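You operate a simulated robot arm through the tools that you are given. There is no shell and no other tool. Be economical: measure what you need, move in short steps, check, and stop when the job is done.

Carry out the task below with a simulated two-armed robot. There is one attempt and no reset: what you move stays moved.

JOB
Fetch the stain brush and set it on the table shelf. Put the scrub brush on the bench shelf. Pick up the dust brush with one hand, pass it to the other hand and put it on the bench shelf. Fetch the scouring pad and set it on the work mat. Take the pan tablet from the workbench top and put it on top of the green candle. Close the soap flap. The order is free. Set down upright: scouring pad.

It is judged by the outcome, as a careful person would: the job done as asked, and still so three seconds after it is handed in. It fails if anything else is knocked over, pushed out of place, dropped, spilled or broken.

ROBOT AND FRAMES
Two 7-joint arms with fingered hands on one trunk, on a base that drives. Base frame: it is fixed to the floor where the robot stands at the start and does not move with it; the origin is under the middle of the robot, x ahead of it, y to its left, z up; the surface under the hand at the start is at about z = 862. Units: mm, degrees, N and s.
The left shoulder is at the start at [21, 208, 1298], the right one opposite. Places, roughly: bench shelf [700, 100, 300]; dust brush (5x5x17 cm) [1100, 700, 900]; green candle (6x6x10 cm) [900, -500, 900]; pan tablet (4x3x3 cm) [700, -600, 900]; scouring pad (8x5x6 cm) [1200, -100, 900]; scrub brush (10x5x5 cm) [600, 700, 900]; soap flap [-1100, 200, 1000]; stain brush (7x4x6 cm) [600, 100, 900]; table shelf [1300, 100, 300]; work mat (34x25 cm) [600, -80, 860]. Payload 5 kg a hand.
The tool frame of a hand sits at the grasp point between the pads (the TCP): z along the fingers, y along the line on which they close. The tips reach 48 mm beyond it. The gripper opens to 160 mm. The gripper's body begins 56 mm behind the TCP. The gripper is a hand of 4 fingers: y runs from the thumb to the fingers, the wrist lies at [-26, -142, -252] in the tool frame, and closing takes about 1.5 s.
Orientation is that of the tool frame in the base frame, as a unit quaternion [w, x, y, z]. With the fingers straight down and the wrist toward the robot, the tool's x, y and z point along [0, 1, 0], [1, 0, 0] and [0, 0, -1] of the base frame.

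CONTROLS
- The arms move only by the tool jog_arm. It takes "left_series", "right_series" or both (then of equal length, played together; a hand with none holds still); each is a list of rows, each a list of 6 numbers: the shift along the base's x, y, z in units of 50 mm (1.0 is 50 mm), then the turn, a rotation vector about the base's x, y, z in units of 5 degrees (1.0 is 5 degrees). In form: [[x, y, z, wx, wy, wz], ...]. A call has 1 to 8 rows; each row shifts and turns the commanded pose from where the row before left it. "left_grip" and "right_grip" are, for a hand that has rows, the opening, from 0 (shut) to 1 (fully open), set as the call begins (left out, the last holds). A call with a number of a shift or a turn outside -1 to 1 is refused whole. A row lasts 0.2 s, in which the tool goes at most 50 mm and 8.6 degrees; a call with a longer step from one row to the next is refused whole, and so is a gripper value outside its range. Where a pose cannot be reached the arm comes as near as it can. A force on the tool above 40 N (or 10 N above the force at the start of the call, whichever is more), or a blocked arm, ends the call early, and 0.2 s more pass. Each finger travels about 108 mm/s and halts on what it meets, pressing with about 22 N; the grip force reading is that of the motor and also rises with nothing between the fingers. The clock runs only during rows and for 0.2 s after the last one: add rows that do not move to give the fingers time. The reply holds the time, the measured pose of the TCP, the force on the tool along the base axes, the opening and the grip force, in the units named above and with some noise, with the torque about the TCP (base axes, N m) and any sound that the robot's microphone picked up.
- Cameras (640 x 400 px; columns grow to the right, rows downward): "scene" is now at [16.6, 56.5, 1445.1]; the picture's right is [0.99, -0.11, -0.00], its down [-0.10, -0.93, -0.36] and it looks along [0.04, 0.36, -0.93] (base axes); focal length 214 px, centre (320, 200). "left" rides on the left gripper at [-87, -133, -189] in its tool frame; the picture's right is [-0.83, -0.26, 0.49], its down [0.51, -0.71, 0.49] and it looks along [0.22, 0.66, 0.72] (tool axes); focal length 238 px, centre (320, 200). "right" rides on the right gripper at [87, -133, -189] in its tool frame; the picture's right is [-0.83, 0.26, -0.49], its down [-0.51, -0.71, 0.49] and it looks along [-0.22, 0.66, 0.72] (tool axes); focal length 238 px, centre (320, 200). There is no depth. A picture from a camera that has moved, and an enlarged one, comes with that camera's place and axes in the base frame and with its lens.
- grab_frame(camera): a new picture of that camera. It takes no simulated time.
- move_column(by): slides the trunk up (or, below 0, down) by that many mm; the arms and the scene camera ride with it, the base frame stays. It gives what a move gives, with no picture.
- roll_base(legs): drives the robot by 1 to 6 legs, each [ahead, left, turn to the left] in mm, mm and degrees, along the robot's own axes; the way and the turn of a leg run together, so that a leg with both is an arc; at most 1500 mm and 180 degrees a leg. The arms and the cameras ride along, it lands a little off, and it stops where it bumps. It gives what a move gives.
- set_grasp(shape, hand): the hand has 4 fingers and takes this shape, open, in about a second: jaw (thumb against the fingers, like two jaws); tri (thumb and two fingers); tip (a fingertip pinch); poke (one finger out to press); point (the index stretched); flat (the hand flat); cup (the hand cupped); fist (a fist). The gripper value then closes the fingers along that shape, each until it touches; the sizes above hold for jaw. It gives what a move gives, with no picture.
- turn_head(pan, tilt): turns the head with the scene camera to pan (to the left, within 86 degrees either way) and tilt (down, from -29 to 69), counted from straight ahead of the robot. It gives what a move gives.
- enlarge(camera, box): a new picture of the part [left, top, right, bottom] of that camera's present view, enlarged. It takes no simulated time.
- hand_in(): hands the job in; it is judged then, once.

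Go step by step. Nothing tells you exact positions but the pictures and the camera data: compare them with the known pose of the tool, close in by small moves and look again before you grip or let go. The budget is 186 turns and 166 pictures, counting those below and the enlarged ones. Unless the task says otherwise, let go and move clear before handing in.

The tools are called after ">>>" as a command line: name --argument value ..., lists and objects as JSON in quotes. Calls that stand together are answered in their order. jog_arm: Moves the arms, as the interface text tells. Its arguments: {"type":"object","properties":{"left_series":{"type":"array","items":{"type":"array","items":{"type":"number"}}},"left_grip":{"type":"number"},"right_series":{"type":"array","items":{"type":"array","items":{"type":"number"}}},"right_grip":{"type":"number"}},"required":[]} The other tools are called the same way: move_column (by) slides the trunk up or down; set_grasp (shape, hand) gives the hand a shape; roll_base (legs) drives the base; turn_head (pan, tilt) turns the head that bears the scene camera; grab_frame (camera) takes a picture; enlarge (camera, box) takes an enlarged picture of a part of a camera's view; hand_in () hands the job in.

At the start:

```text
time_s: 0.0
left_eef_pos: [705.4, 469.6, 1124.6]
left_orientation: [-0.001, 0.707, 0.707, -0.001]
left_force: [-0.1, -0.5, 0.1]
left_torque: [0.0, -0.01, 0.0]
left_opening: 159.5
left_grip_force: 0.2
left_shape: jaw
right_eef_pos: [631.1, -87.1, 1123.0]
right_orientation: [0.0, 0.707, 0.707, -0.001]
right_force: [0.0, -0.8, -0.7]
right_torque: [0.02, 0.0, -0.02]
right_opening: 159.6
right_grip_force: 0.0
right_shape: jaw
trunk travel left (down, up): [-300.0, 390.0]
robot x, y, heading: [1.8, 1.1, -0.2]
head pan, tilt: [83.6, 68.8]
```

scene: 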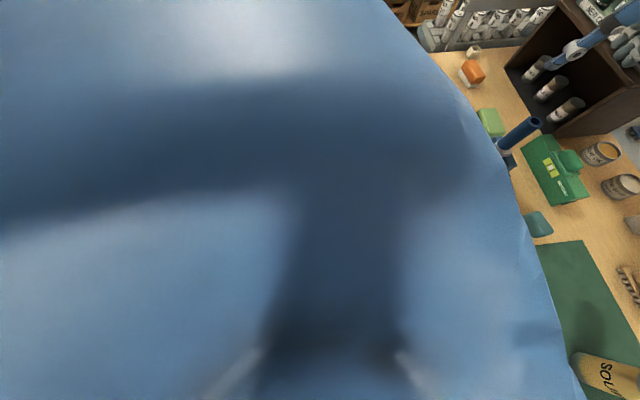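
right: 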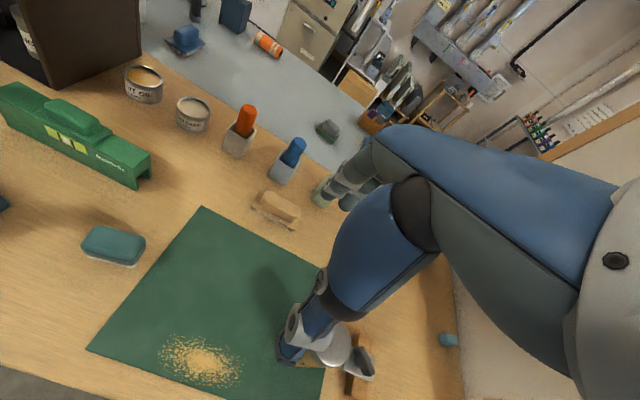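
left: 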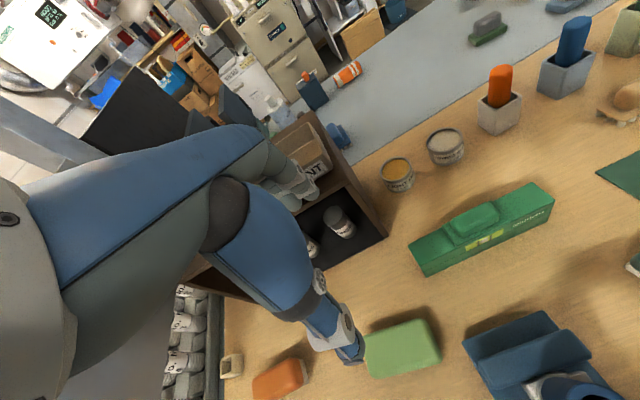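

The head is turned far left and blocked by the robot's own body, so I'll turn it forward to look over the bench first.

>>> turn_head --pan 0 --tilt 40

```text
time_s: 1.6
left_eef_pos: [705.1, 468.2, 1123.9]
left_orientation: [0.0, 0.707, 0.707, 0.0]
left_force: [0.7, -0.3, 1.0]
left_torque: [0.04, -0.02, 0.01]
left_opening: 159.9
left_grip_force: 0.1
left_shape: jaw
right_eef_pos: [632.0, -87.1, 1125.3]
right_orientation: [0.0, 0.707, 0.707, 0.0]
right_force: [0.4, -0.7, -0.2]
right_torque: [0.0, -0.05, 0.04]
right_opening: 159.8
right_grip_force: 0.0
right_shape: jaw
trunk travel left (down, up): [-300.0, 390.0]
robot x, y, heading: [-2.5, -0.1, -0.0]
head pan, tilt: [0.0, 40.0]
```

>>> grab_frame --camera "scene"

```text
162 pictures are left
camera scene: at [95.4, 1.1, 1481.2], right [0.0, -1.0, 0.0], down [-0.64, 0.0, -0.77], along [0.77, 0.0, -0.64], focal length 214 px, centre (320, 200)
```

scene: 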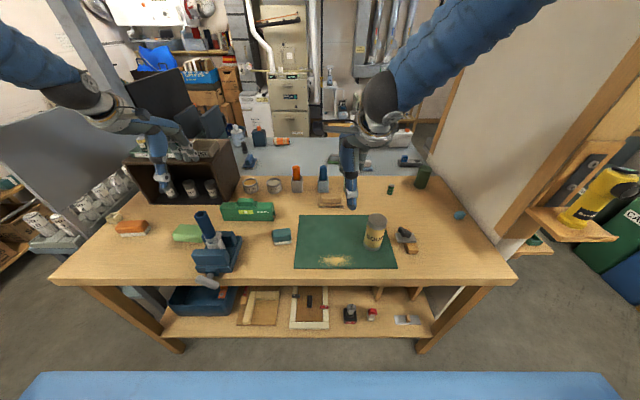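

>>> enlarge --camera "scene" --box '[90, 110, 290, 235]'

>>> enlarge --camera "scene" --box '[230, 120, 480, 276]'

>>> enlarge --camera "scene" --box '[120, 235, 480, 360]'

```text
3.20 times, centred on (190, 172) of scene
camera zoom: at [95.4, 1.1, 1481.2], right [0.0, -1.0, 0.0], down [-0.64, 0.0, -0.77], along [0.77, 0.0, -0.64], focal length 686 px, centre (736, 288)
```

zoom: 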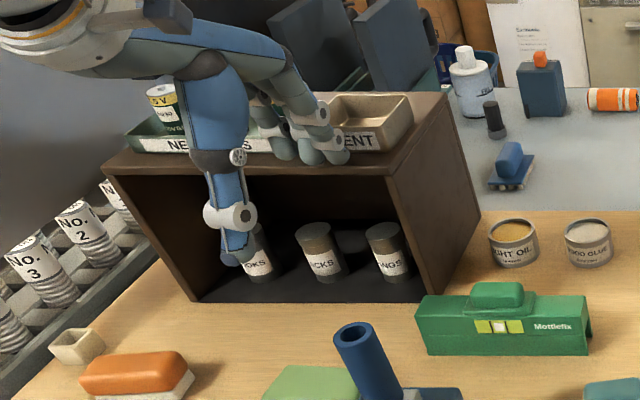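

```text
2.56 times, centred on (355, 198) of scene
camera zoom: at [95.4, 1.1, 1481.2], right [0.0, -1.0, 0.0], down [-0.64, 0.0, -0.77], along [0.77, 0.0, -0.64], focal length 549 px, centre (230, 205)
```

zoom: 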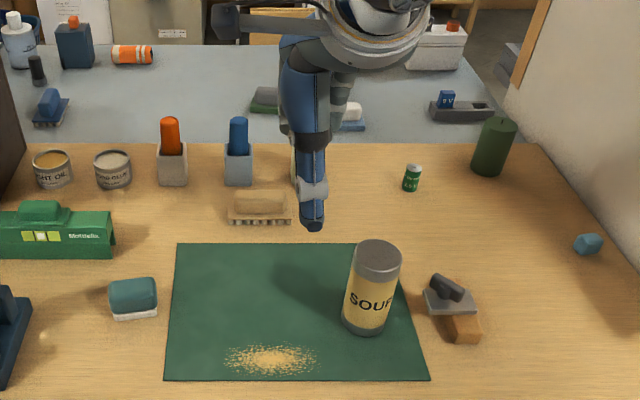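

```text
1.78 times, centred on (300, 298) of scene
camera zoom: at [95.4, 1.1, 1481.2], right [0.0, -1.0, 0.0], down [-0.64, 0.0, -0.77], along [0.77, 0.0, -0.64], focal length 381 px, centre (356, 27)
```

zoom: 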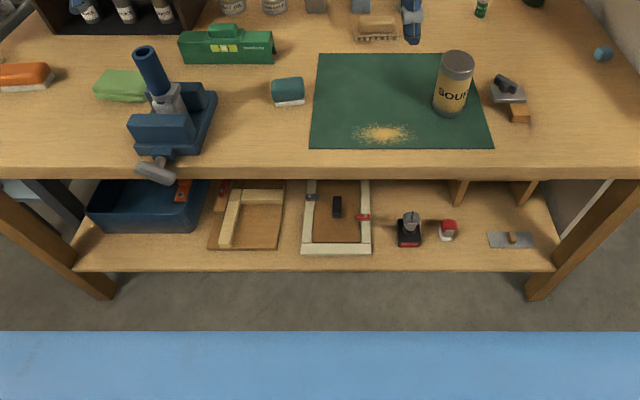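

>>> move_column --by 380

>>> turn_head --pan 20 --tilt 40

>>> grab_frame --camera "scene"

>>> grab_frame --camera "left"

>>> grab_frame --camera "right"

```text
time_s: 5.2
left_eef_pos: [705.4, 469.0, 1504.7]
left_orientation: [0.0, 0.707, 0.707, 0.001]
left_force: [0.8, 0.5, -0.4]
left_torque: [-0.01, 0.02, 0.0]
left_opening: 159.7
left_grip_force: 0.0
left_shape: jaw
right_eef_pos: [631.1, -86.9, 1503.4]
right_orientation: [-0.001, 0.707, 0.707, 0.0]
right_force: [0.5, 0.9, 0.3]
right_torque: [0.01, 0.02, 0.0]
right_opening: 159.7
right_grip_force: 0.0
right_shape: jaw
trunk travel left (down, up): [-680.0, 10.0]
robot x, y, heading: [2.1, 2.0, 0.1]
head pan, tilt: [0.0, 40.0]
```

```text
time_s: 6.1
left_eef_pos: [706.1, 467.7, 1505.3]
left_orientation: [0.0, 0.707, 0.707, 0.0]
left_force: [-0.2, 0.1, 0.1]
left_torque: [0.05, -0.01, -0.02]
left_opening: 159.8
left_grip_force: 0.1
left_shape: jaw
right_eef_pos: [630.9, -86.7, 1503.1]
right_orientation: [0.0, 0.707, 0.707, 0.0]
right_force: [-0.3, 0.0, 0.4]
right_torque: [0.02, 0.04, -0.01]
right_opening: 159.5
right_grip_force: 0.0
right_shape: jaw
trunk travel left (down, up): [-680.0, 10.0]
robot x, y, heading: [-1.9, 5.3, 0.0]
head pan, tilt: [20.0, 40.0]
```

```text
158 pictures are left
camera scene: at [90.4, 30.0, 1861.2], right [0.34, -0.94, 0.0], down [-0.6, -0.22, -0.77], along [0.72, 0.26, -0.64], focal length 214 px, centre (320, 200)
```

scene: 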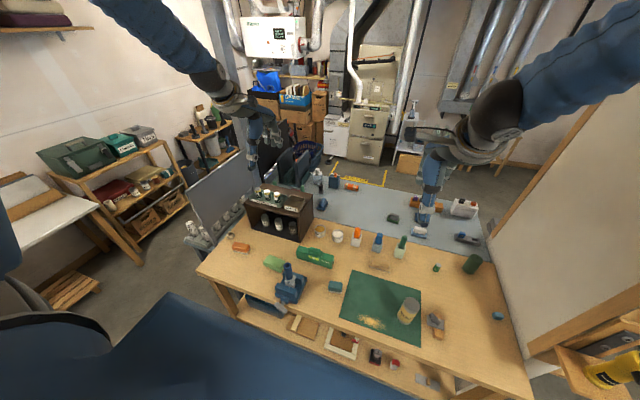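

```text
157 pictures are left
camera left: at [573.7, 383.6, 1692.6], right [-0.26, -0.83, -0.49], down [-0.71, 0.51, -0.49], along [0.66, 0.22, -0.72], focal length 238 px, centre (320, 200)
```

left: 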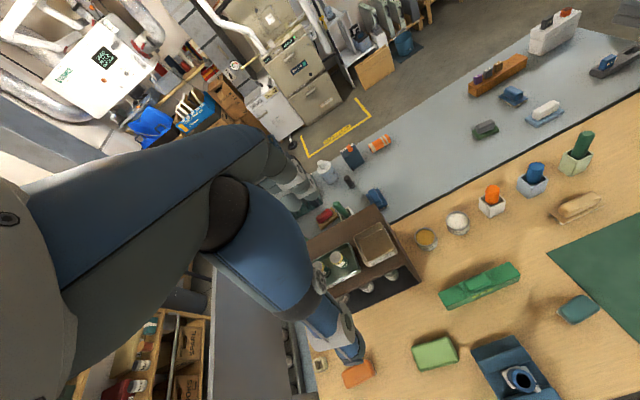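

```text
156 pictures are left
camera right: at [498.6, 0.4, 1693.2], right [0.26, -0.83, 0.49], down [-0.71, -0.51, -0.49], along [0.66, -0.22, -0.72], focal length 238 px, centre (320, 200)
```

right: 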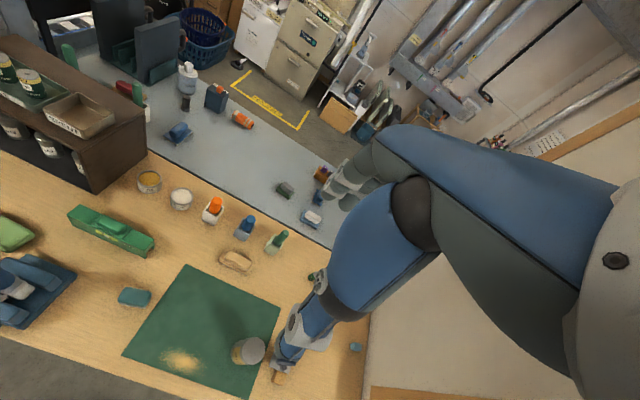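

>>> enlarge --camera "right" --box '[0, 20, 320, 220]'

>>> enlarge --camera "left" --box '[280, 80, 500, 240]'

>>> enlarge --camera "left" --box '[440, 0, 640, 150]'

>>> enlarge --camera "scene" --box '[180, 130, 500, 330]'

```text
2.00 times, centred on (160, 120) of right
camera zoom: at [498.6, 0.4, 1693.2], right [0.26, -0.83, 0.49], down [-0.71, -0.51, -0.49], along [0.66, -0.22, -0.72], focal length 477 px, centre (640, 360)
```

zoom: 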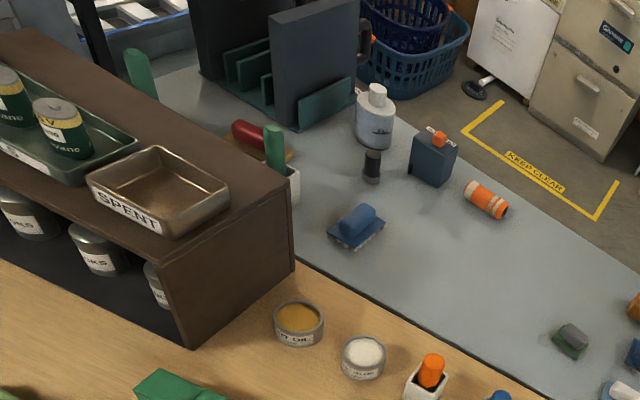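

```text
2.50 times, centred on (390, 160) of left
camera zoom: at [573.7, 383.6, 1692.6], right [-0.26, -0.83, -0.49], down [-0.71, 0.51, -0.49], along [0.66, 0.22, -0.72], focal length 596 px, centre (145, 300)
```

zoom: 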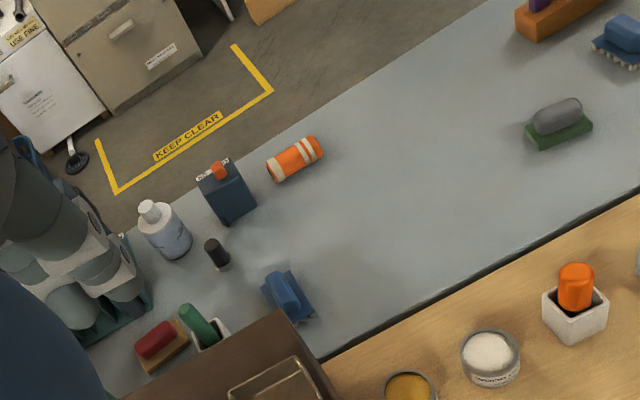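

```text
2.67 times, centred on (540, 75) of left
camera zoom: at [573.7, 383.6, 1692.6], right [-0.26, -0.83, -0.49], down [-0.71, 0.51, -0.49], along [0.66, 0.22, -0.72], focal length 636 px, centre (-267, 533)
```

zoom: 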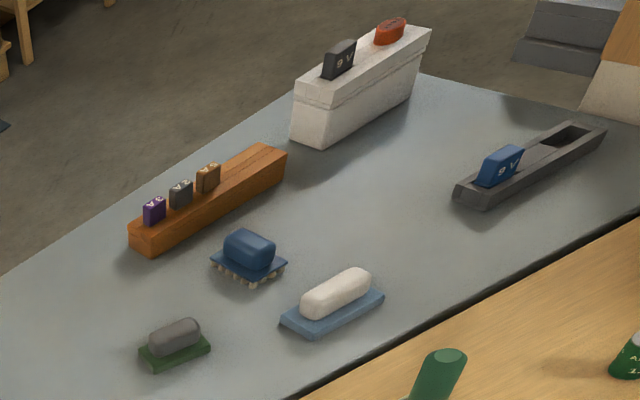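

```text
2.00 times, centred on (340, 230) of scene
camera zoom: at [90.4, 30.0, 1861.2], right [0.34, -0.94, 0.0], down [-0.6, -0.22, -0.77], along [0.72, 0.26, -0.64], focal length 429 px, centre (280, 140)
```

zoom: 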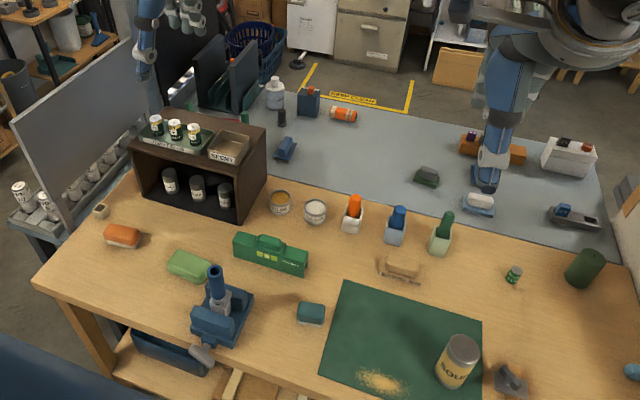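

The bench, the grey table behind it, and most targets are identified. Next I look left and right for a way round to the table's far side.

>>> turn_head --pan 60 --tilt 40

>>> grab_frame --camera "scene"

>>> turn_head --pan -50 --tilt 40

>>> grab_frame --camera "scene"

>>> turn_head --pan 10 --tilt 25

>>> grab_frame --camera "scene"

```text
time_s: 7.1
left_eef_pos: [707.4, 468.2, 1504.5]
left_orientation: [-0.001, 0.707, 0.707, -0.001]
left_force: [-0.2, 0.5, -0.2]
left_torque: [0.0, 0.03, -0.03]
left_opening: 159.8
left_grip_force: 0.0
left_shape: jaw
right_eef_pos: [630.8, -87.0, 1503.9]
right_orientation: [0.0, 0.707, 0.707, 0.0]
right_force: [0.0, 0.2, -0.3]
right_torque: [0.01, -0.01, -0.06]
right_opening: 159.8
right_grip_force: 0.0
right_shape: jaw
trunk travel left (down, up): [-680.0, 10.0]
robot x, y, heading: [0.6, -1.6, 0.0]
head pan, tilt: [60.0, 40.0]
```

```text
151 pictures are left
camera scene: at [53.1, 74.6, 1861.2], right [0.87, -0.5, 0.0], down [-0.32, -0.56, -0.77], along [0.38, 0.66, -0.64], focal length 214 px, centre (320, 200)
```

scene: 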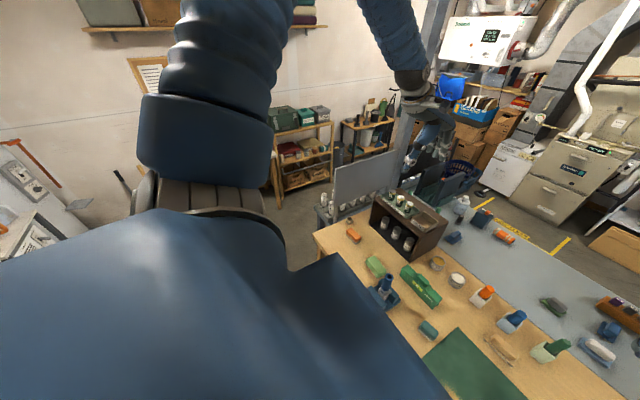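

```text
time_s: 9.0
left_eef_pos: [707.0, 469.0, 1504.4]
left_orientation: [-0.001, 0.707, 0.707, 0.0]
left_force: [0.5, -0.5, 0.2]
left_torque: [0.04, 0.0, 0.01]
left_opening: 159.5
left_grip_force: 0.0
left_shape: jaw
right_eef_pos: [630.9, -87.7, 1503.7]
right_orientation: [0.0, 0.707, 0.707, 0.0]
right_force: [0.0, 0.5, -0.1]
right_torque: [0.05, 0.0, 0.01]
right_opening: 159.6
right_grip_force: 0.1
right_shape: jaw
trunk travel left (down, up): [-680.0, 10.0]
robot x, y, heading: [-0.7, -0.6, -0.2]
head pan, tilt: [-50.0, 40.0]
```

```text
150 pictures are left
camera scene: at [65.2, -64.0, 1861.2], right [-0.77, -0.64, 0.0], down [-0.41, 0.49, -0.77], along [0.49, -0.59, -0.64], focal length 214 px, centre (320, 200)
```

scene: 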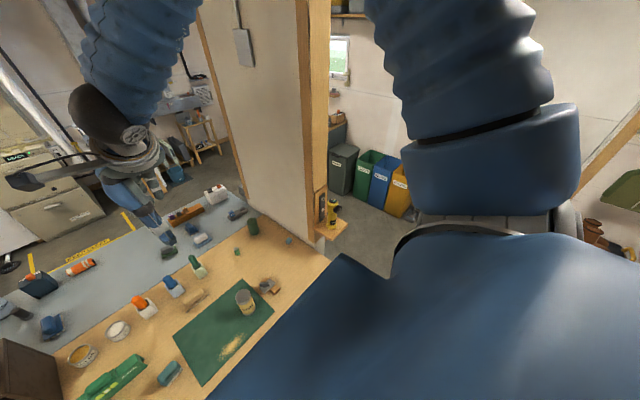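

```text
time_s: 10.3
left_eef_pos: [705.4, 468.9, 1505.4]
left_orientation: [0.0, 0.708, 0.706, -0.001]
left_force: [-0.7, -0.4, -0.3]
left_torque: [-0.02, 0.02, -0.02]
left_opening: 159.5
left_grip_force: 0.0
left_shape: jaw
right_eef_pos: [630.8, -87.5, 1503.0]
right_orientation: [0.0, 0.707, 0.707, 0.0]
right_force: [-1.3, 0.4, 0.1]
right_torque: [-0.03, 0.0, 0.01]
right_opening: 159.8
right_grip_force: 0.1
right_shape: jaw
trunk travel left (down, up): [-680.0, 10.0]
robot x, y, heading: [1.5, 1.2, 0.1]
head pan, tilt: [10.0, 25.0]
```

```text
149 pictures are left
camera scene: at [101.3, 17.0, 1884.5], right [0.17, -0.98, 0.0], down [-0.42, -0.07, -0.91], along [0.89, 0.16, -0.42], focal length 214 px, centre (320, 200)
```

scene: 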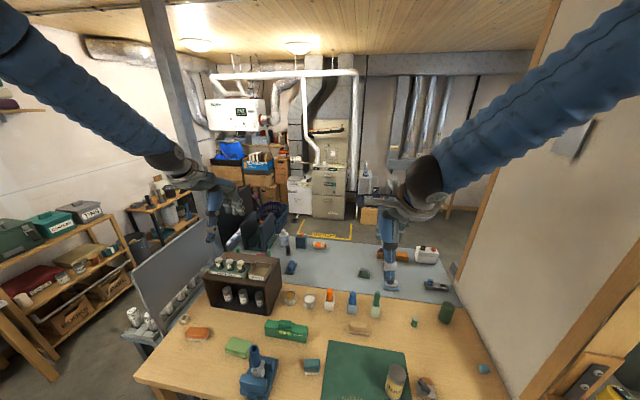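

The workbench-side jobs come first, starting with the tablet and candle on the right. I drive a little ahead and right with the trunk high.

>>> roll_base --legs '[[130, -60, 0]]'

>>> turn_head --pan -25 --tilt 45

>>> grab_frame --camera "scene"

```text
time_s: 11.7
left_eef_pos: [833.0, 409.6, 1505.7]
left_orientation: [0.0, 0.708, 0.707, 0.0]
left_force: [0.0, 0.0, 0.2]
left_torque: [-0.07, -0.12, -0.03]
left_opening: 159.8
left_grip_force: 0.0
left_shape: jaw
right_eef_pos: [758.3, -146.1, 1505.1]
right_orientation: [0.0, 0.707, 0.707, 0.001]
right_force: [-0.5, -0.5, 0.2]
right_torque: [-0.03, -0.08, 0.05]
right_opening: 159.6
right_grip_force: 0.1
right_shape: jaw
trunk travel left (down, up): [-680.0, 10.0]
robot x, y, heading: [131.5, -59.7, -0.1]
head pan, tilt: [10.0, 25.0]
```

```text
time_s: 12.7
left_eef_pos: [833.4, 407.9, 1504.3]
left_orientation: [0.0, 0.708, 0.707, 0.0]
left_force: [0.0, 0.0, 1.1]
left_torque: [-0.01, -0.05, 0.0]
left_opening: 159.7
left_grip_force: 0.0
left_shape: jaw
right_eef_pos: [759.6, -148.2, 1505.4]
right_orientation: [0.0, 0.707, 0.707, 0.0]
right_force: [0.3, 0.0, 0.8]
right_torque: [0.0, -0.01, -0.04]
right_opening: 159.7
right_grip_force: 0.0
right_shape: jaw
trunk travel left (down, up): [-680.0, 10.0]
robot x, y, heading: [129.1, -61.9, -0.2]
head pan, tilt: [-25.0, 45.0]
```

```text
148 pictures are left
camera scene: at [212.7, -93.2, 1854.0], right [-0.42, -0.91, 0.0], down [-0.64, 0.3, -0.71], along [0.64, -0.3, -0.71], focal length 214 px, centre (320, 200)
```

scene: 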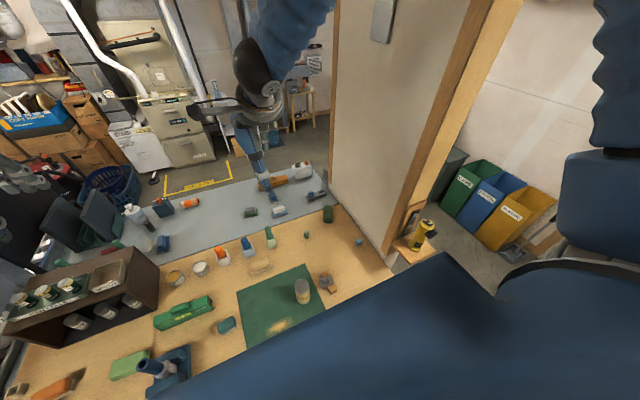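

>>> enlarge --camera "scene" --box '[280, 180, 440, 280]'

>>> enlarge --camera "right" --box '[240, 200, 480, 350]'

```text
4.00 times, centred on (360, 230) of scene
camera zoom: at [212.7, -93.2, 1854.0], right [-0.42, -0.91, 0.0], down [-0.64, 0.3, -0.71], along [0.64, -0.3, -0.71], focal length 858 px, centre (160, 80)
```

zoom: 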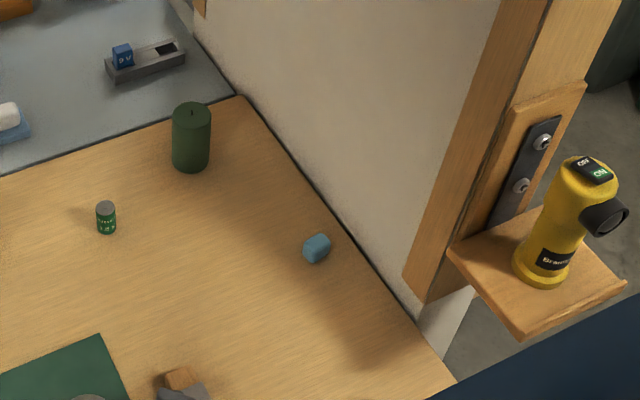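

```text
2.67 times, centred on (360, 275) of right
camera zoom: at [626.9, -60.1, 1693.5], right [0.26, -0.83, 0.49], down [-0.71, -0.51, -0.49], along [0.66, -0.22, -0.72], focal length 636 px, centre (213, 0)
```

zoom: 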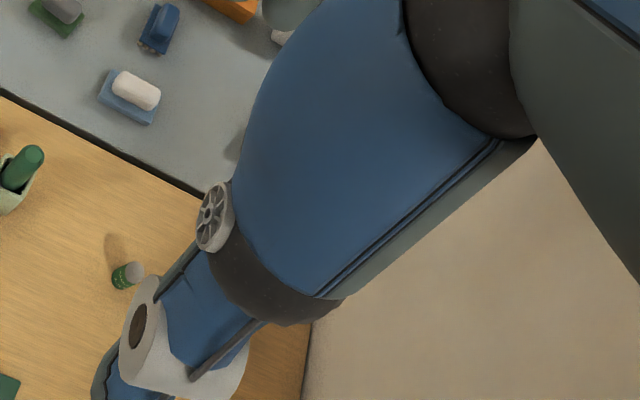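

The tablet is near [715,-561] and the candle top near [946,-487,962], with the partition close beside the tablet. I'll yaw the right hand about -60° so its bulk stays off the wall, and move over the tablet while high.

>>> jog_arm --right_series '[[-0.07, -0.69, 0, 0, 0, -1], [-0.07, -0.69, 0, 0, 0, -1], [-0.07, -0.69, 0, 0, 0, -1], [-0.07, -0.69, 0, 0, 0, -1], [-0.07, -0.69, 0, 0, 0, -1], [-0.07, -0.69, 0, 0, 0, -1]]' --right_grip 0.5

>>> jog_arm --right_series '[[-0.07, -0.69, 0, 0, 0, -1], [-0.07, -0.69, 0, 0, 0, -1], [-0.07, -0.69, 0, 0, 0, -1], [-0.07, -0.69, 0, 0, 0, -1], [-0.07, -0.69, 0, 0, 0, -1], [-0.07, -0.69, 0, 0, 0, -1]]'

>>> grab_frame --camera "scene"

>>> grab_frame --camera "right"

```text
time_s: 14.1
left_eef_pos: [834.4, 407.8, 1505.2]
left_orientation: [0.0, 0.708, 0.707, 0.0]
left_force: [-0.1, 0.0, 0.7]
left_torque: [0.0, -0.01, 0.0]
left_opening: 159.7
left_grip_force: 0.1
left_shape: jaw
right_eef_pos: [739.2, -355.2, 1501.8]
right_orientation: [0.0, 0.866, 0.5, 0.0]
right_force: [-0.2, -0.8, 0.1]
right_torque: [0.04, -0.05, 0.01]
right_opening: 80.5
right_grip_force: 0.1
right_shape: jaw
trunk travel left (down, up): [-680.0, 10.0]
robot x, y, heading: [128.8, -62.4, -0.1]
head pan, tilt: [-25.0, 45.0]
```

```text
time_s: 15.4
left_eef_pos: [833.9, 414.3, 1503.2]
left_orientation: [0.001, 0.706, 0.708, -0.001]
left_force: [-0.1, -0.3, -0.8]
left_torque: [-0.1, 0.0, -0.01]
left_opening: 159.7
left_grip_force: 0.0
left_shape: jaw
right_eef_pos: [725.7, -523.3, 1505.7]
right_orientation: [-0.003, 0.955, 0.295, 0.004]
right_force: [-4.5, 16.6, 3.2]
right_torque: [-0.97, -0.1, -0.49]
right_opening: 80.2
right_grip_force: 0.1
right_shape: jaw
trunk travel left (down, up): [-680.0, 10.0]
robot x, y, heading: [127.6, -57.9, 0.1]
head pan, tilt: [-25.0, 45.0]
stopped in row 6 (right hand): the force on the tool passed its limit at 46 N (the readings are from after the stop); the commanded pose is now the measured one
```

```text
145 pictures are left
camera scene: at [213.5, -87.6, 1854.0], right [-0.42, -0.91, 0.0], down [-0.64, 0.3, -0.71], along [0.64, -0.3, -0.71], focal length 214 px, centre (320, 200)
```

scene: 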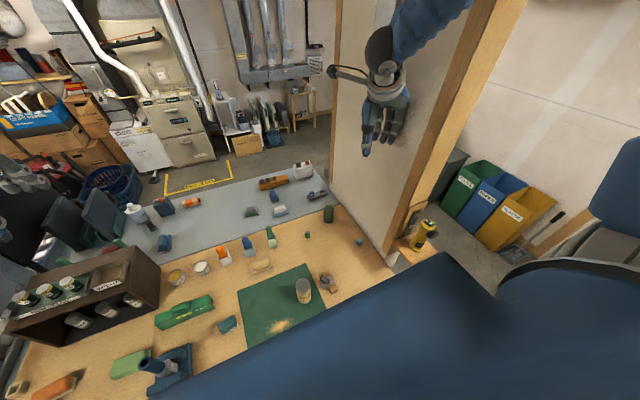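

```text
144 pictures are left
camera right: at [721.5, -365.3, 1697.2], right [-0.55, -0.69, 0.48], down [-0.81, 0.31, -0.49], along [0.19, -0.66, -0.73], focal length 238 px, centre (320, 200)
```

right: 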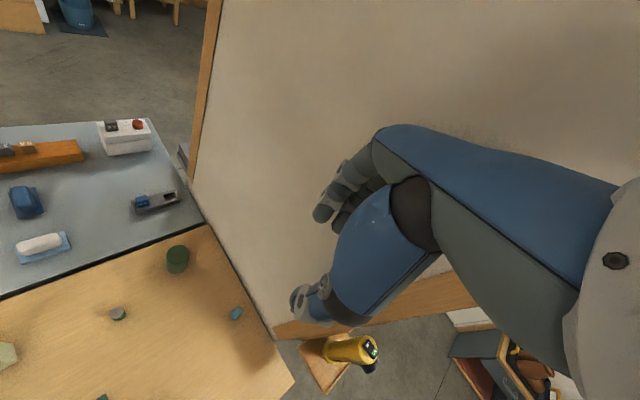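

The right hand's knuckles touched the partition high up; nothing was disturbed. I back off, return to zero yaw, and tilt the hand 35° so its body leans away from the wall.

>>> jog_arm --right_series '[[0, 1, 0, 0, 0, 0.5], [0, 0.8, 0, 0, 0, 1], [0, 0.6, 0, 0, 0, 1], [0, 0.3, 0, 0, 0, 1], [0, 0, 0, 0, 0, 1], [0, 0, 0, 0, 0, 1], [0, 0, 0, 0, 0, 1], [0, 0, 0, 0, 0, 1]]'

>>> jog_arm --right_series '[[0, 0, 0, 0, 0, 1], [0, 0, 0, 0, 0, 1], [0, 0, 0, 0, 0, 1], [0, 0, 0, 0, 0, 0.64], [0, 0, 0, -1, 0, 0], [0, 0, 0, -1, 0, 0], [0, 0, 0, -1, 0, 0], [0, 0, 0, -1, 0, 0]]'

>>> jog_arm --right_series '[[0, 0, 0, -1, 0, 0], [0, 0, 0, -1, 0, 0], [0, 0, 0, -1, 0, 0]]'

>>> move_column --by -200

>>> grab_frame --camera "right"

>>> grab_frame --camera "scene"

```text
time_s: 17.2
left_eef_pos: [834.3, 408.4, 1504.8]
left_orientation: [0.0, 0.707, 0.707, 0.0]
left_force: [0.5, 0.2, 0.6]
left_torque: [-0.03, -0.02, 0.03]
left_opening: 160.2
left_grip_force: 0.1
left_shape: jaw
right_eef_pos: [724.4, -394.7, 1505.6]
right_orientation: [-0.005, 0.811, 0.585, 0.003]
right_force: [0.2, -1.4, -0.4]
right_torque: [-0.05, 0.01, 0.03]
right_opening: 80.3
right_grip_force: 0.1
right_shape: jaw
trunk travel left (down, up): [-680.0, 10.0]
robot x, y, heading: [131.2, -56.2, 0.0]
head pan, tilt: [-25.0, 45.0]
```

```text
time_s: 19.0
left_eef_pos: [835.1, 411.3, 1504.1]
left_orientation: [0.0, 0.707, 0.707, -0.001]
left_force: [0.3, 2.1, -0.7]
left_torque: [-0.16, 0.0, -0.03]
left_opening: 159.9
left_grip_force: 0.0
left_shape: jaw
right_eef_pos: [725.5, -392.8, 1505.4]
right_orientation: [0.119, 0.699, 0.695, -0.122]
right_force: [-0.3, -0.2, 0.0]
right_torque: [-0.09, 0.0, 0.02]
right_opening: 79.9
right_grip_force: 0.0
right_shape: jaw
trunk travel left (down, up): [-680.0, 10.0]
robot x, y, heading: [134.1, -56.1, -0.3]
head pan, tilt: [-25.0, 45.0]
```

```text
time_s: 19.8
left_eef_pos: [834.6, 408.7, 1504.9]
left_orientation: [0.0, 0.706, 0.708, 0.0]
left_force: [0.4, 0.7, -0.1]
left_torque: [0.0, 0.04, -0.02]
left_opening: 159.8
left_grip_force: 0.1
left_shape: jaw
right_eef_pos: [725.8, -394.2, 1505.2]
right_orientation: [0.208, 0.677, 0.674, -0.21]
right_force: [0.8, -0.1, 0.7]
right_torque: [0.0, 0.02, -0.02]
right_opening: 80.2
right_grip_force: 0.0
right_shape: jaw
trunk travel left (down, up): [-680.0, 10.0]
robot x, y, heading: [131.6, -61.1, 0.0]
head pan, tilt: [-25.0, 45.0]
```

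```text
time_s: 22.0
left_eef_pos: [835.5, 408.2, 1305.9]
left_orientation: [0.0, 0.707, 0.707, 0.0]
left_force: [-0.7, 0.2, 0.7]
left_torque: [0.0, 0.05, -0.02]
left_opening: 159.6
left_grip_force: 0.1
left_shape: jaw
right_eef_pos: [725.1, -394.8, 1305.5]
right_orientation: [0.208, 0.677, 0.674, -0.21]
right_force: [-0.5, 0.1, -0.4]
right_torque: [-0.03, -0.01, 0.01]
right_opening: 80.1
right_grip_force: 0.0
right_shape: jaw
trunk travel left (down, up): [-480.0, 210.0]
robot x, y, heading: [128.1, -64.0, 0.1]
head pan, tilt: [-25.0, 45.0]
```

```text
143 pictures are left
camera right: at [593.1, -215.1, 1413.2], right [0.26, -0.41, 0.87], down [-0.71, -0.69, -0.12], along [0.65, -0.59, -0.47], focal length 238 px, centre (320, 200)
```

right: 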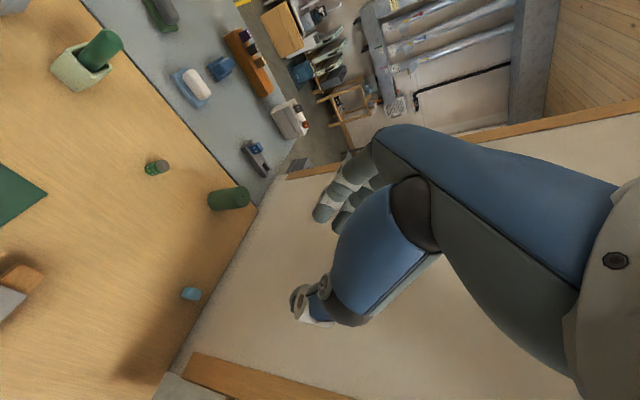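

```text
142 pictures are left
camera scene: at [213.0, -93.1, 1654.1], right [-0.42, -0.91, 0.0], down [-0.64, 0.3, -0.71], along [0.64, -0.3, -0.71], focal length 214 px, centre (320, 200)
```

scene: 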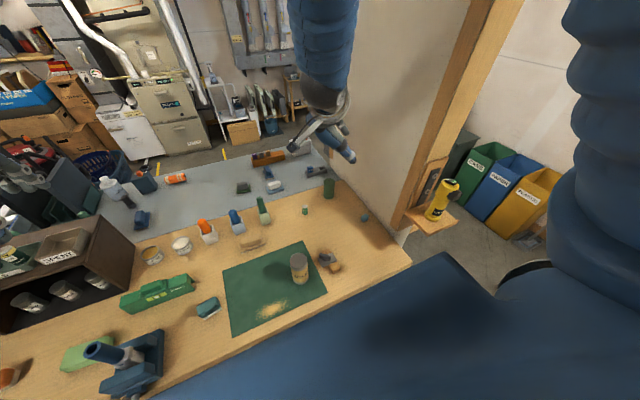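

>>> jog_arm --right_series '[[-0.03, -0.24, -0.98, 0, 0, 0], [-0.03, -0.24, -0.98, 0, 0, 0], [-0.03, -0.24, -0.98, 0, 0, 0], [-0.03, -0.24, -0.98, 0, 0, 0], [-0.03, -0.24, -0.98, 0, 0, 0], [-0.03, -0.24, -0.98, 0, 0, 0]]'

>>> grab_frame --camera "right"

>>> grab_frame --camera "scene"

```text
refused: row 1 steps farther than a row can; nothing moved
```

```text
141 pictures are left
camera right: at [593.1, -215.1, 1413.2], right [0.26, -0.41, 0.87], down [-0.71, -0.69, -0.12], along [0.65, -0.59, -0.47], focal length 238 px, centre (320, 200)
```

right: 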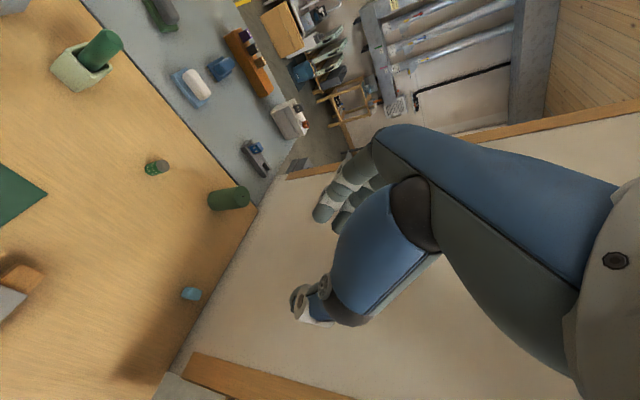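

```text
140 pictures are left
camera scene: at [213.0, -93.1, 1654.1], right [-0.42, -0.91, 0.0], down [-0.64, 0.3, -0.71], along [0.64, -0.3, -0.71], focal length 214 px, centre (320, 200)
```

scene: 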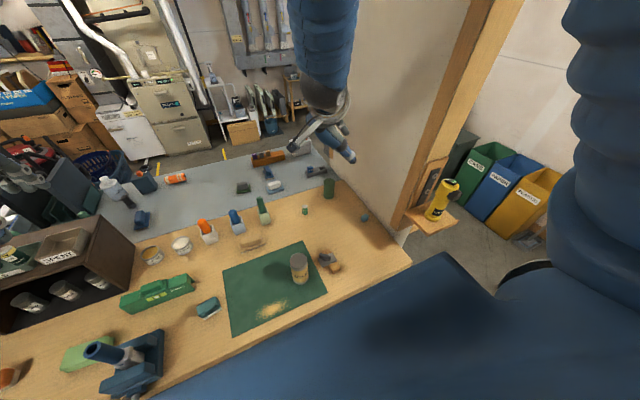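

The steps were slightly too long, since the combined limit is 50 mm per row. I'll use more, shorter rows.

>>> jog_arm --right_series '[[-0.025, -0.21, -0.84, 0, 0, 0], [-0.025, -0.21, -0.84, 0, 0, 0], [-0.025, -0.21, -0.84, 0, 0, 0], [-0.025, -0.21, -0.84, 0, 0, 0], [-0.025, -0.21, -0.84, 0, 0, 0], [-0.025, -0.21, -0.84, 0, 0, 0], [-0.025, -0.21, -0.84, 0, 0, 0]]'

>>> grab_frame --camera "right"

>>> grab_frame --camera "scene"

```text
time_s: 23.6
left_eef_pos: [836.1, 406.4, 1304.7]
left_orientation: [0.0, 0.708, 0.706, 0.0]
left_force: [1.0, -0.5, 0.5]
left_torque: [0.04, 0.1, 0.04]
left_opening: 159.7
left_grip_force: 0.1
left_shape: jaw
right_eef_pos: [719.0, -469.6, 1010.9]
right_orientation: [0.208, 0.677, 0.674, -0.21]
right_force: [1.4, -1.3, 0.7]
right_torque: [0.14, 0.16, -0.04]
right_opening: 80.3
right_grip_force: 0.1
right_shape: jaw
trunk travel left (down, up): [-480.0, 210.0]
robot x, y, heading: [127.1, -57.0, 0.0]
head pan, tilt: [-25.0, 45.0]
```

```text
139 pictures are left
camera right: at [586.7, -291.0, 1118.0], right [0.26, -0.42, 0.87], down [-0.71, -0.69, -0.12], along [0.65, -0.59, -0.47], focal length 238 px, centre (320, 200)
```

right: 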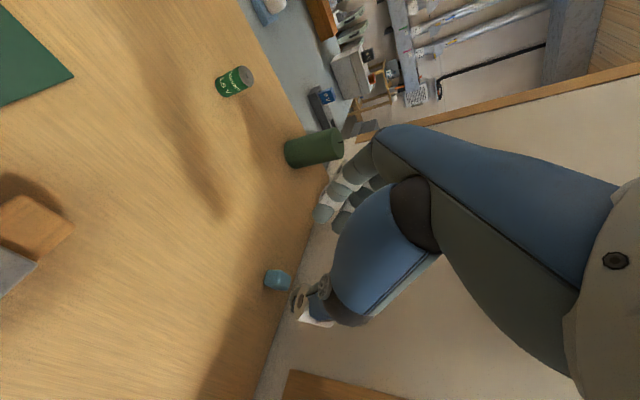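

```text
138 pictures are left
camera scene: at [214.8, -94.4, 1653.8], right [-0.42, -0.91, 0.0], down [-0.64, 0.3, -0.71], along [0.64, -0.3, -0.71], focal length 214 px, centre (320, 200)
```

scene: 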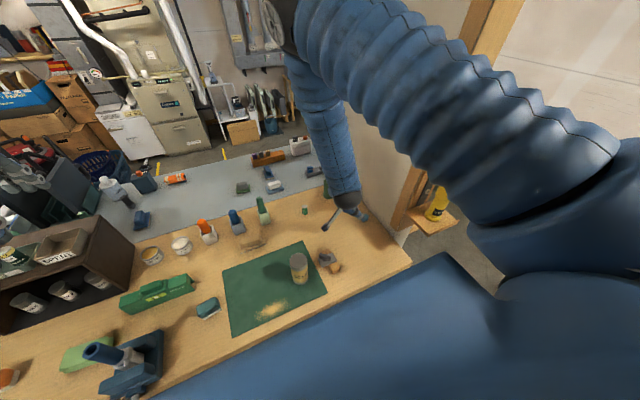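

>>> jog_arm --right_series '[[-0.013, -0.45, -0.65, 0, 0, 0], [-0.013, -0.45, -0.65, 0, 0, 0]]'

>>> enlarge --camera "right" --box '[220, 180, 420, 340]'

```text
time_s: 24.2
left_eef_pos: [834.9, 406.4, 1306.1]
left_orientation: [-0.001, 0.708, 0.707, 0.0]
left_force: [0.8, -0.6, -0.6]
left_torque: [0.09, 0.05, 0.0]
left_opening: 159.5
left_grip_force: 0.1
left_shape: jaw
right_eef_pos: [716.8, -515.4, 944.8]
right_orientation: [0.208, 0.678, 0.674, -0.209]
right_force: [1.7, -0.1, 1.3]
right_torque: [0.07, 0.08, -0.04]
right_opening: 80.1
right_grip_force: 0.1
right_shape: jaw
trunk travel left (down, up): [-480.0, 210.0]
robot x, y, heading: [127.0, -61.7, 0.0]
head pan, tilt: [-25.0, 45.0]
```

```text
2.50 times, centred on (320, 260) of right
camera zoom: at [584.9, -335.3, 1052.3], right [0.26, -0.42, 0.87], down [-0.71, -0.69, -0.12], along [0.65, -0.59, -0.47], focal length 596 px, centre (320, 50)
```

zoom: 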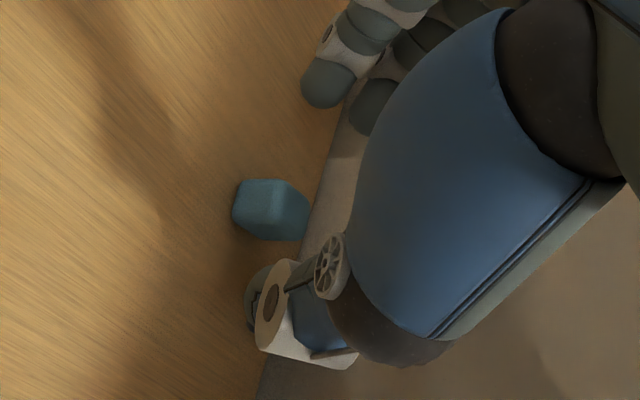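

>>> jog_arm --right_series '[[0, -0.15, -0.22, 0, 0, 0], [0, -0.15, -0.22, 0, 0, 0]]'

>>> enlarge --camera "right" --box '[220, 180, 420, 340]'

```text
time_s: 24.8
left_eef_pos: [835.8, 407.3, 1305.1]
left_orientation: [0.0, 0.708, 0.706, 0.0]
left_force: [0.2, -0.3, 0.4]
left_torque: [0.05, 0.0, -0.07]
left_opening: 159.5
left_grip_force: 0.0
left_shape: jaw
right_eef_pos: [713.5, -528.7, 922.8]
right_orientation: [0.208, 0.677, 0.675, -0.21]
right_force: [-0.5, -1.0, -0.1]
right_torque: [-0.01, 0.02, 0.01]
right_opening: 79.9
right_grip_force: 0.0
right_shape: jaw
trunk travel left (down, up): [-480.0, 210.0]
robot x, y, heading: [126.1, -59.8, 0.1]
head pan, tilt: [-25.0, 45.0]
```

```text
2.50 times, centred on (320, 260) of right
camera zoom: at [582.9, -349.5, 1031.1], right [0.26, -0.42, 0.87], down [-0.71, -0.69, -0.12], along [0.65, -0.59, -0.47], focal length 596 px, centre (320, 50)
```

zoom: 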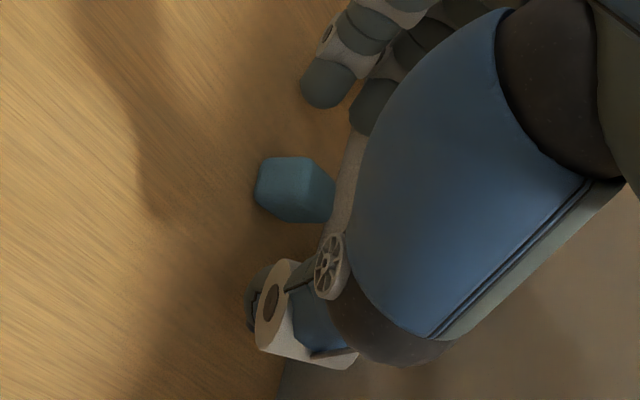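

>>> jog_arm --right_series '[[0.03, -0.14, -0.2, 0, 0, 0], [0, 0, 0, 0, 0, 0]]'

>>> jog_arm --right_series '[[0, 0, 0, 0, 0, 0], [0, 0, 0, 0, 0, 0], [0, 0, 0, 0, 0, 0], [0, 0, 0, 0, 0, 0], [0, 0, 0, 0, 0, 0]]' --right_grip 0.1

>>> enlarge --camera "right" --box '[220, 180, 420, 340]'

```text
time_s: 25.4
left_eef_pos: [835.0, 408.3, 1303.9]
left_orientation: [-0.001, 0.707, 0.707, 0.0]
left_force: [-0.8, 0.3, -0.4]
left_torque: [-0.04, -0.04, 0.01]
left_opening: 159.7
left_grip_force: 0.1
left_shape: jaw
right_eef_pos: [714.9, -535.1, 916.0]
right_orientation: [0.209, 0.677, 0.674, -0.209]
right_force: [-0.6, 0.4, 0.1]
right_torque: [-0.01, -0.03, 0.02]
right_opening: 80.1
right_grip_force: 0.1
right_shape: jaw
trunk travel left (down, up): [-480.0, 210.0]
robot x, y, heading: [128.5, -62.1, -0.2]
head pan, tilt: [-25.0, 45.0]
```

```text
time_s: 26.6
left_eef_pos: [833.8, 407.9, 1305.5]
left_orientation: [0.0, 0.707, 0.707, 0.0]
left_force: [0.7, 0.3, 0.7]
left_torque: [0.01, 0.02, 0.0]
left_opening: 159.6
left_grip_force: 0.0
left_shape: jaw
right_eef_pos: [716.4, -535.2, 914.4]
right_orientation: [0.208, 0.677, 0.674, -0.21]
right_force: [-0.4, -0.1, 0.9]
right_torque: [0.01, 0.01, 0.01]
right_opening: 16.9
right_grip_force: 0.0
right_shape: jaw
trunk travel left (down, up): [-480.0, 210.0]
robot x, y, heading: [132.4, -64.3, 0.1]
head pan, tilt: [-25.0, 45.0]
```

```text
2.50 times, centred on (320, 260) of right
camera zoom: at [584.2, -356.0, 1021.7], right [0.26, -0.42, 0.87], down [-0.71, -0.69, -0.12], along [0.65, -0.59, -0.47], focal length 596 px, centre (320, 50)
```

zoom: 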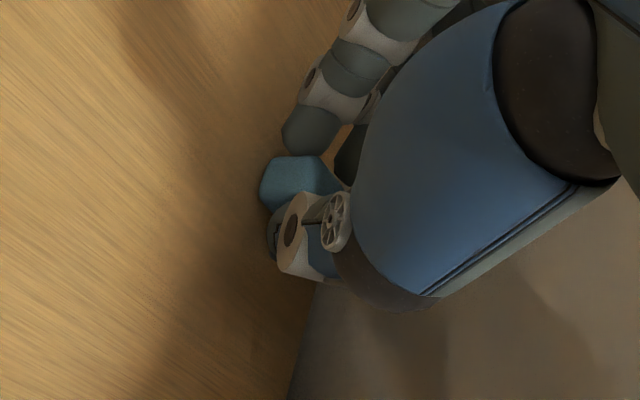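

>>> jog_arm --right_series '[[0, 0, 0, 0, 0, 0], [0, 0, 0, 0, 0, 0], [0, 0, 0, 0, 0, 0]]' --right_grip 0

>>> enlarge --camera "right" --box '[220, 180, 420, 340]'

>>> enlarge --camera "scene" --box '[300, 170, 420, 250]'

```text
time_s: 27.4
left_eef_pos: [836.0, 407.8, 1305.5]
left_orientation: [0.0, 0.707, 0.707, -0.001]
left_force: [0.0, -0.2, -0.1]
left_torque: [0.04, 0.05, 0.01]
left_opening: 159.4
left_grip_force: 0.1
left_shape: jaw
right_eef_pos: [716.3, -535.8, 913.6]
right_orientation: [0.208, 0.677, 0.674, -0.211]
right_force: [-0.6, -0.5, 1.0]
right_torque: [-0.05, -0.03, 0.0]
right_opening: 17.1
right_grip_force: 21.8
right_shape: jaw
trunk travel left (down, up): [-480.0, 210.0]
robot x, y, heading: [127.8, -56.3, -0.3]
head pan, tilt: [-25.0, 45.0]
```

```text
2.50 times, centred on (320, 260) of right
camera zoom: at [584.2, -356.0, 1021.7], right [0.26, -0.42, 0.87], down [-0.71, -0.69, -0.12], along [0.65, -0.59, -0.47], focal length 596 px, centre (320, 50)
```

zoom: 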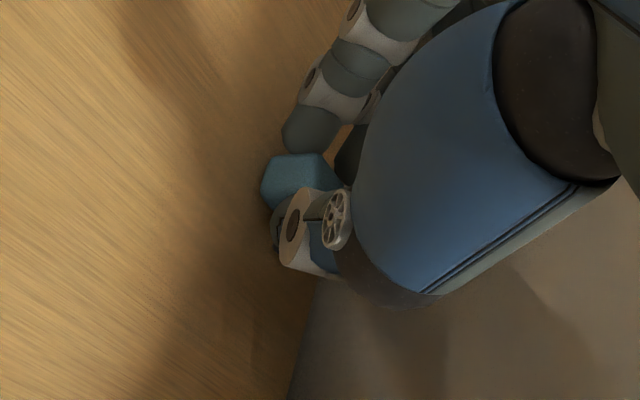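

```text
5.00 times, centred on (360, 210) of scene
camera zoom: at [213.2, -93.3, 1653.9], right [-0.42, -0.91, 0.0], down [-0.64, 0.3, -0.71], along [0.64, -0.3, -0.71], focal length 1072 px, centre (120, 150)
```

zoom: 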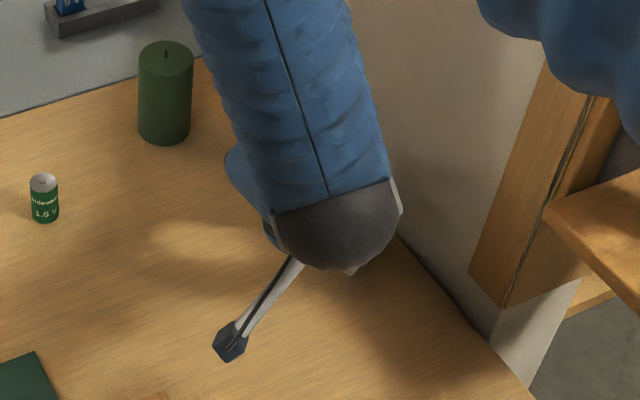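

The fingers halted at 17 mm with 22 N, so the tablet is probably held at the tips. I lift slightly away from the wall and check.

>>> jog_arm --right_series '[[0, 0.2, 0.6, 0, 0, 0], [0, 0.2, 0.6, 0, 0, 0], [0, 0.4, 0.6, 0, 0, 0]]'

>>> enlarge --camera "right" --box '[220, 180, 420, 340]'

```text
time_s: 28.2
left_eef_pos: [834.2, 409.7, 1304.0]
left_orientation: [0.0, 0.708, 0.706, 0.0]
left_force: [-0.2, 1.9, -0.3]
left_torque: [-0.12, -0.03, -0.02]
left_opening: 159.8
left_grip_force: 0.0
left_shape: jaw
right_eef_pos: [713.6, -495.5, 1005.0]
right_orientation: [0.208, 0.677, 0.673, -0.211]
right_force: [-0.9, 0.3, -0.4]
right_torque: [-0.07, -0.12, 0.07]
right_opening: 17.4
right_grip_force: 21.9
right_shape: jaw
trunk travel left (down, up): [-480.0, 210.0]
robot x, y, heading: [130.5, -60.6, 0.1]
head pan, tilt: [-25.0, 45.0]
```

```text
2.50 times, centred on (320, 260) of right
camera zoom: at [583.5, -315.2, 1112.4], right [0.26, -0.41, 0.87], down [-0.71, -0.69, -0.12], along [0.65, -0.59, -0.47], focal length 596 px, centre (320, 50)
```

zoom: 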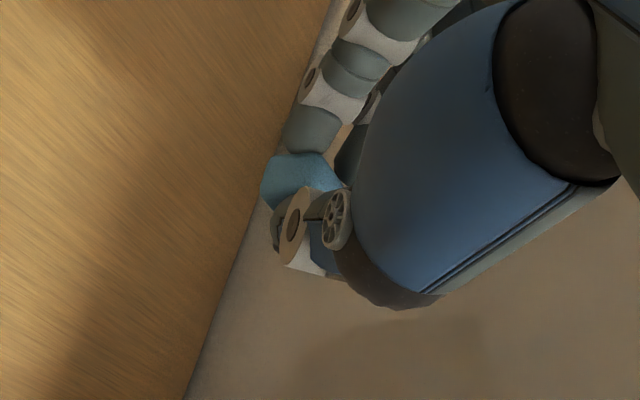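

The tablet is held. The candle is at about [941,-484], so I raise the hand and carry the tablet over it.

>>> jog_arm --right_series '[[0, 0.2, 0.8, 0, 0, 0], [0, 0.2, 0.8, 0, 0, 0], [0.9, 0.07, 0, 0, 0, 0], [0.9, 0.07, 0, 0, 0, 0], [0.9, 0.07, 0, 0, 0, 0], [0.9, 0.07, 0, 0, 0, 0], [0.9, 0.07, 0, 0, 0, 0], [0.02, 0.0, 0, 0, 0, 0]]'

>>> grab_frame --camera "right"

>>> enlarge --camera "scene" --box '[270, 130, 430, 250]'

```text
time_s: 30.0
left_eef_pos: [835.1, 408.4, 1305.8]
left_orientation: [-0.001, 0.707, 0.707, 0.0]
left_force: [-0.7, 0.3, 0.6]
left_torque: [0.0, -0.04, 0.02]
left_opening: 159.7
left_grip_force: 0.1
left_shape: jaw
right_eef_pos: [941.6, -458.1, 1084.1]
right_orientation: [0.209, 0.677, 0.674, -0.209]
right_force: [-0.1, -0.5, -0.1]
right_torque: [0.03, -0.02, 0.03]
right_opening: 17.1
right_grip_force: 21.8
right_shape: jaw
trunk travel left (down, up): [-480.0, 210.0]
robot x, y, heading: [126.2, -58.1, -0.1]
head pan, tilt: [-25.0, 45.0]
```

```text
131 pictures are left
camera right: at [810.6, -278.6, 1191.9], right [0.26, -0.42, 0.87], down [-0.71, -0.69, -0.12], along [0.65, -0.59, -0.47], focal length 238 px, centre (320, 200)
```

right: 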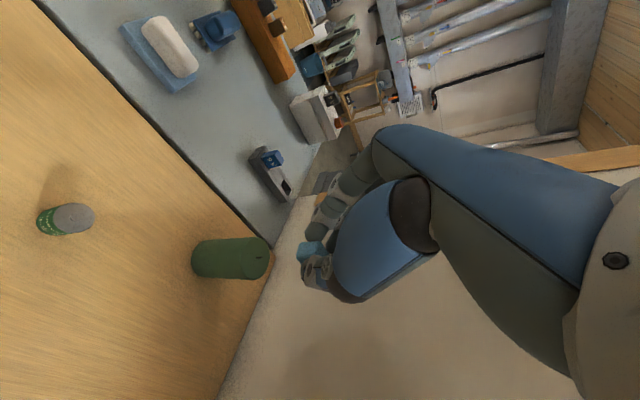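

```text
3.33 times, centred on (350, 190) of scene
camera zoom: at [212.4, -93.4, 1654.0], right [-0.42, -0.91, 0.0], down [-0.64, 0.3, -0.71], along [0.64, -0.3, -0.71], focal length 715 px, centre (220, 233)
```

zoom: 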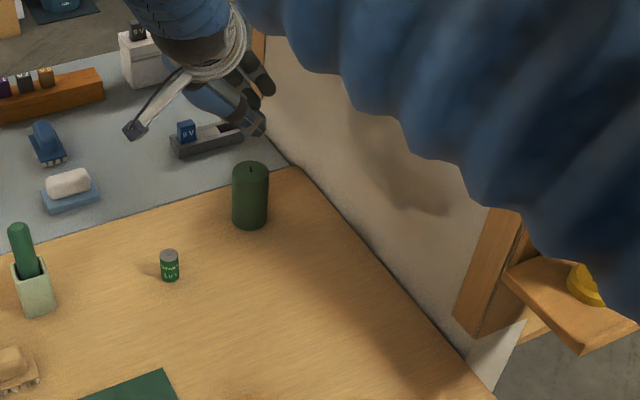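

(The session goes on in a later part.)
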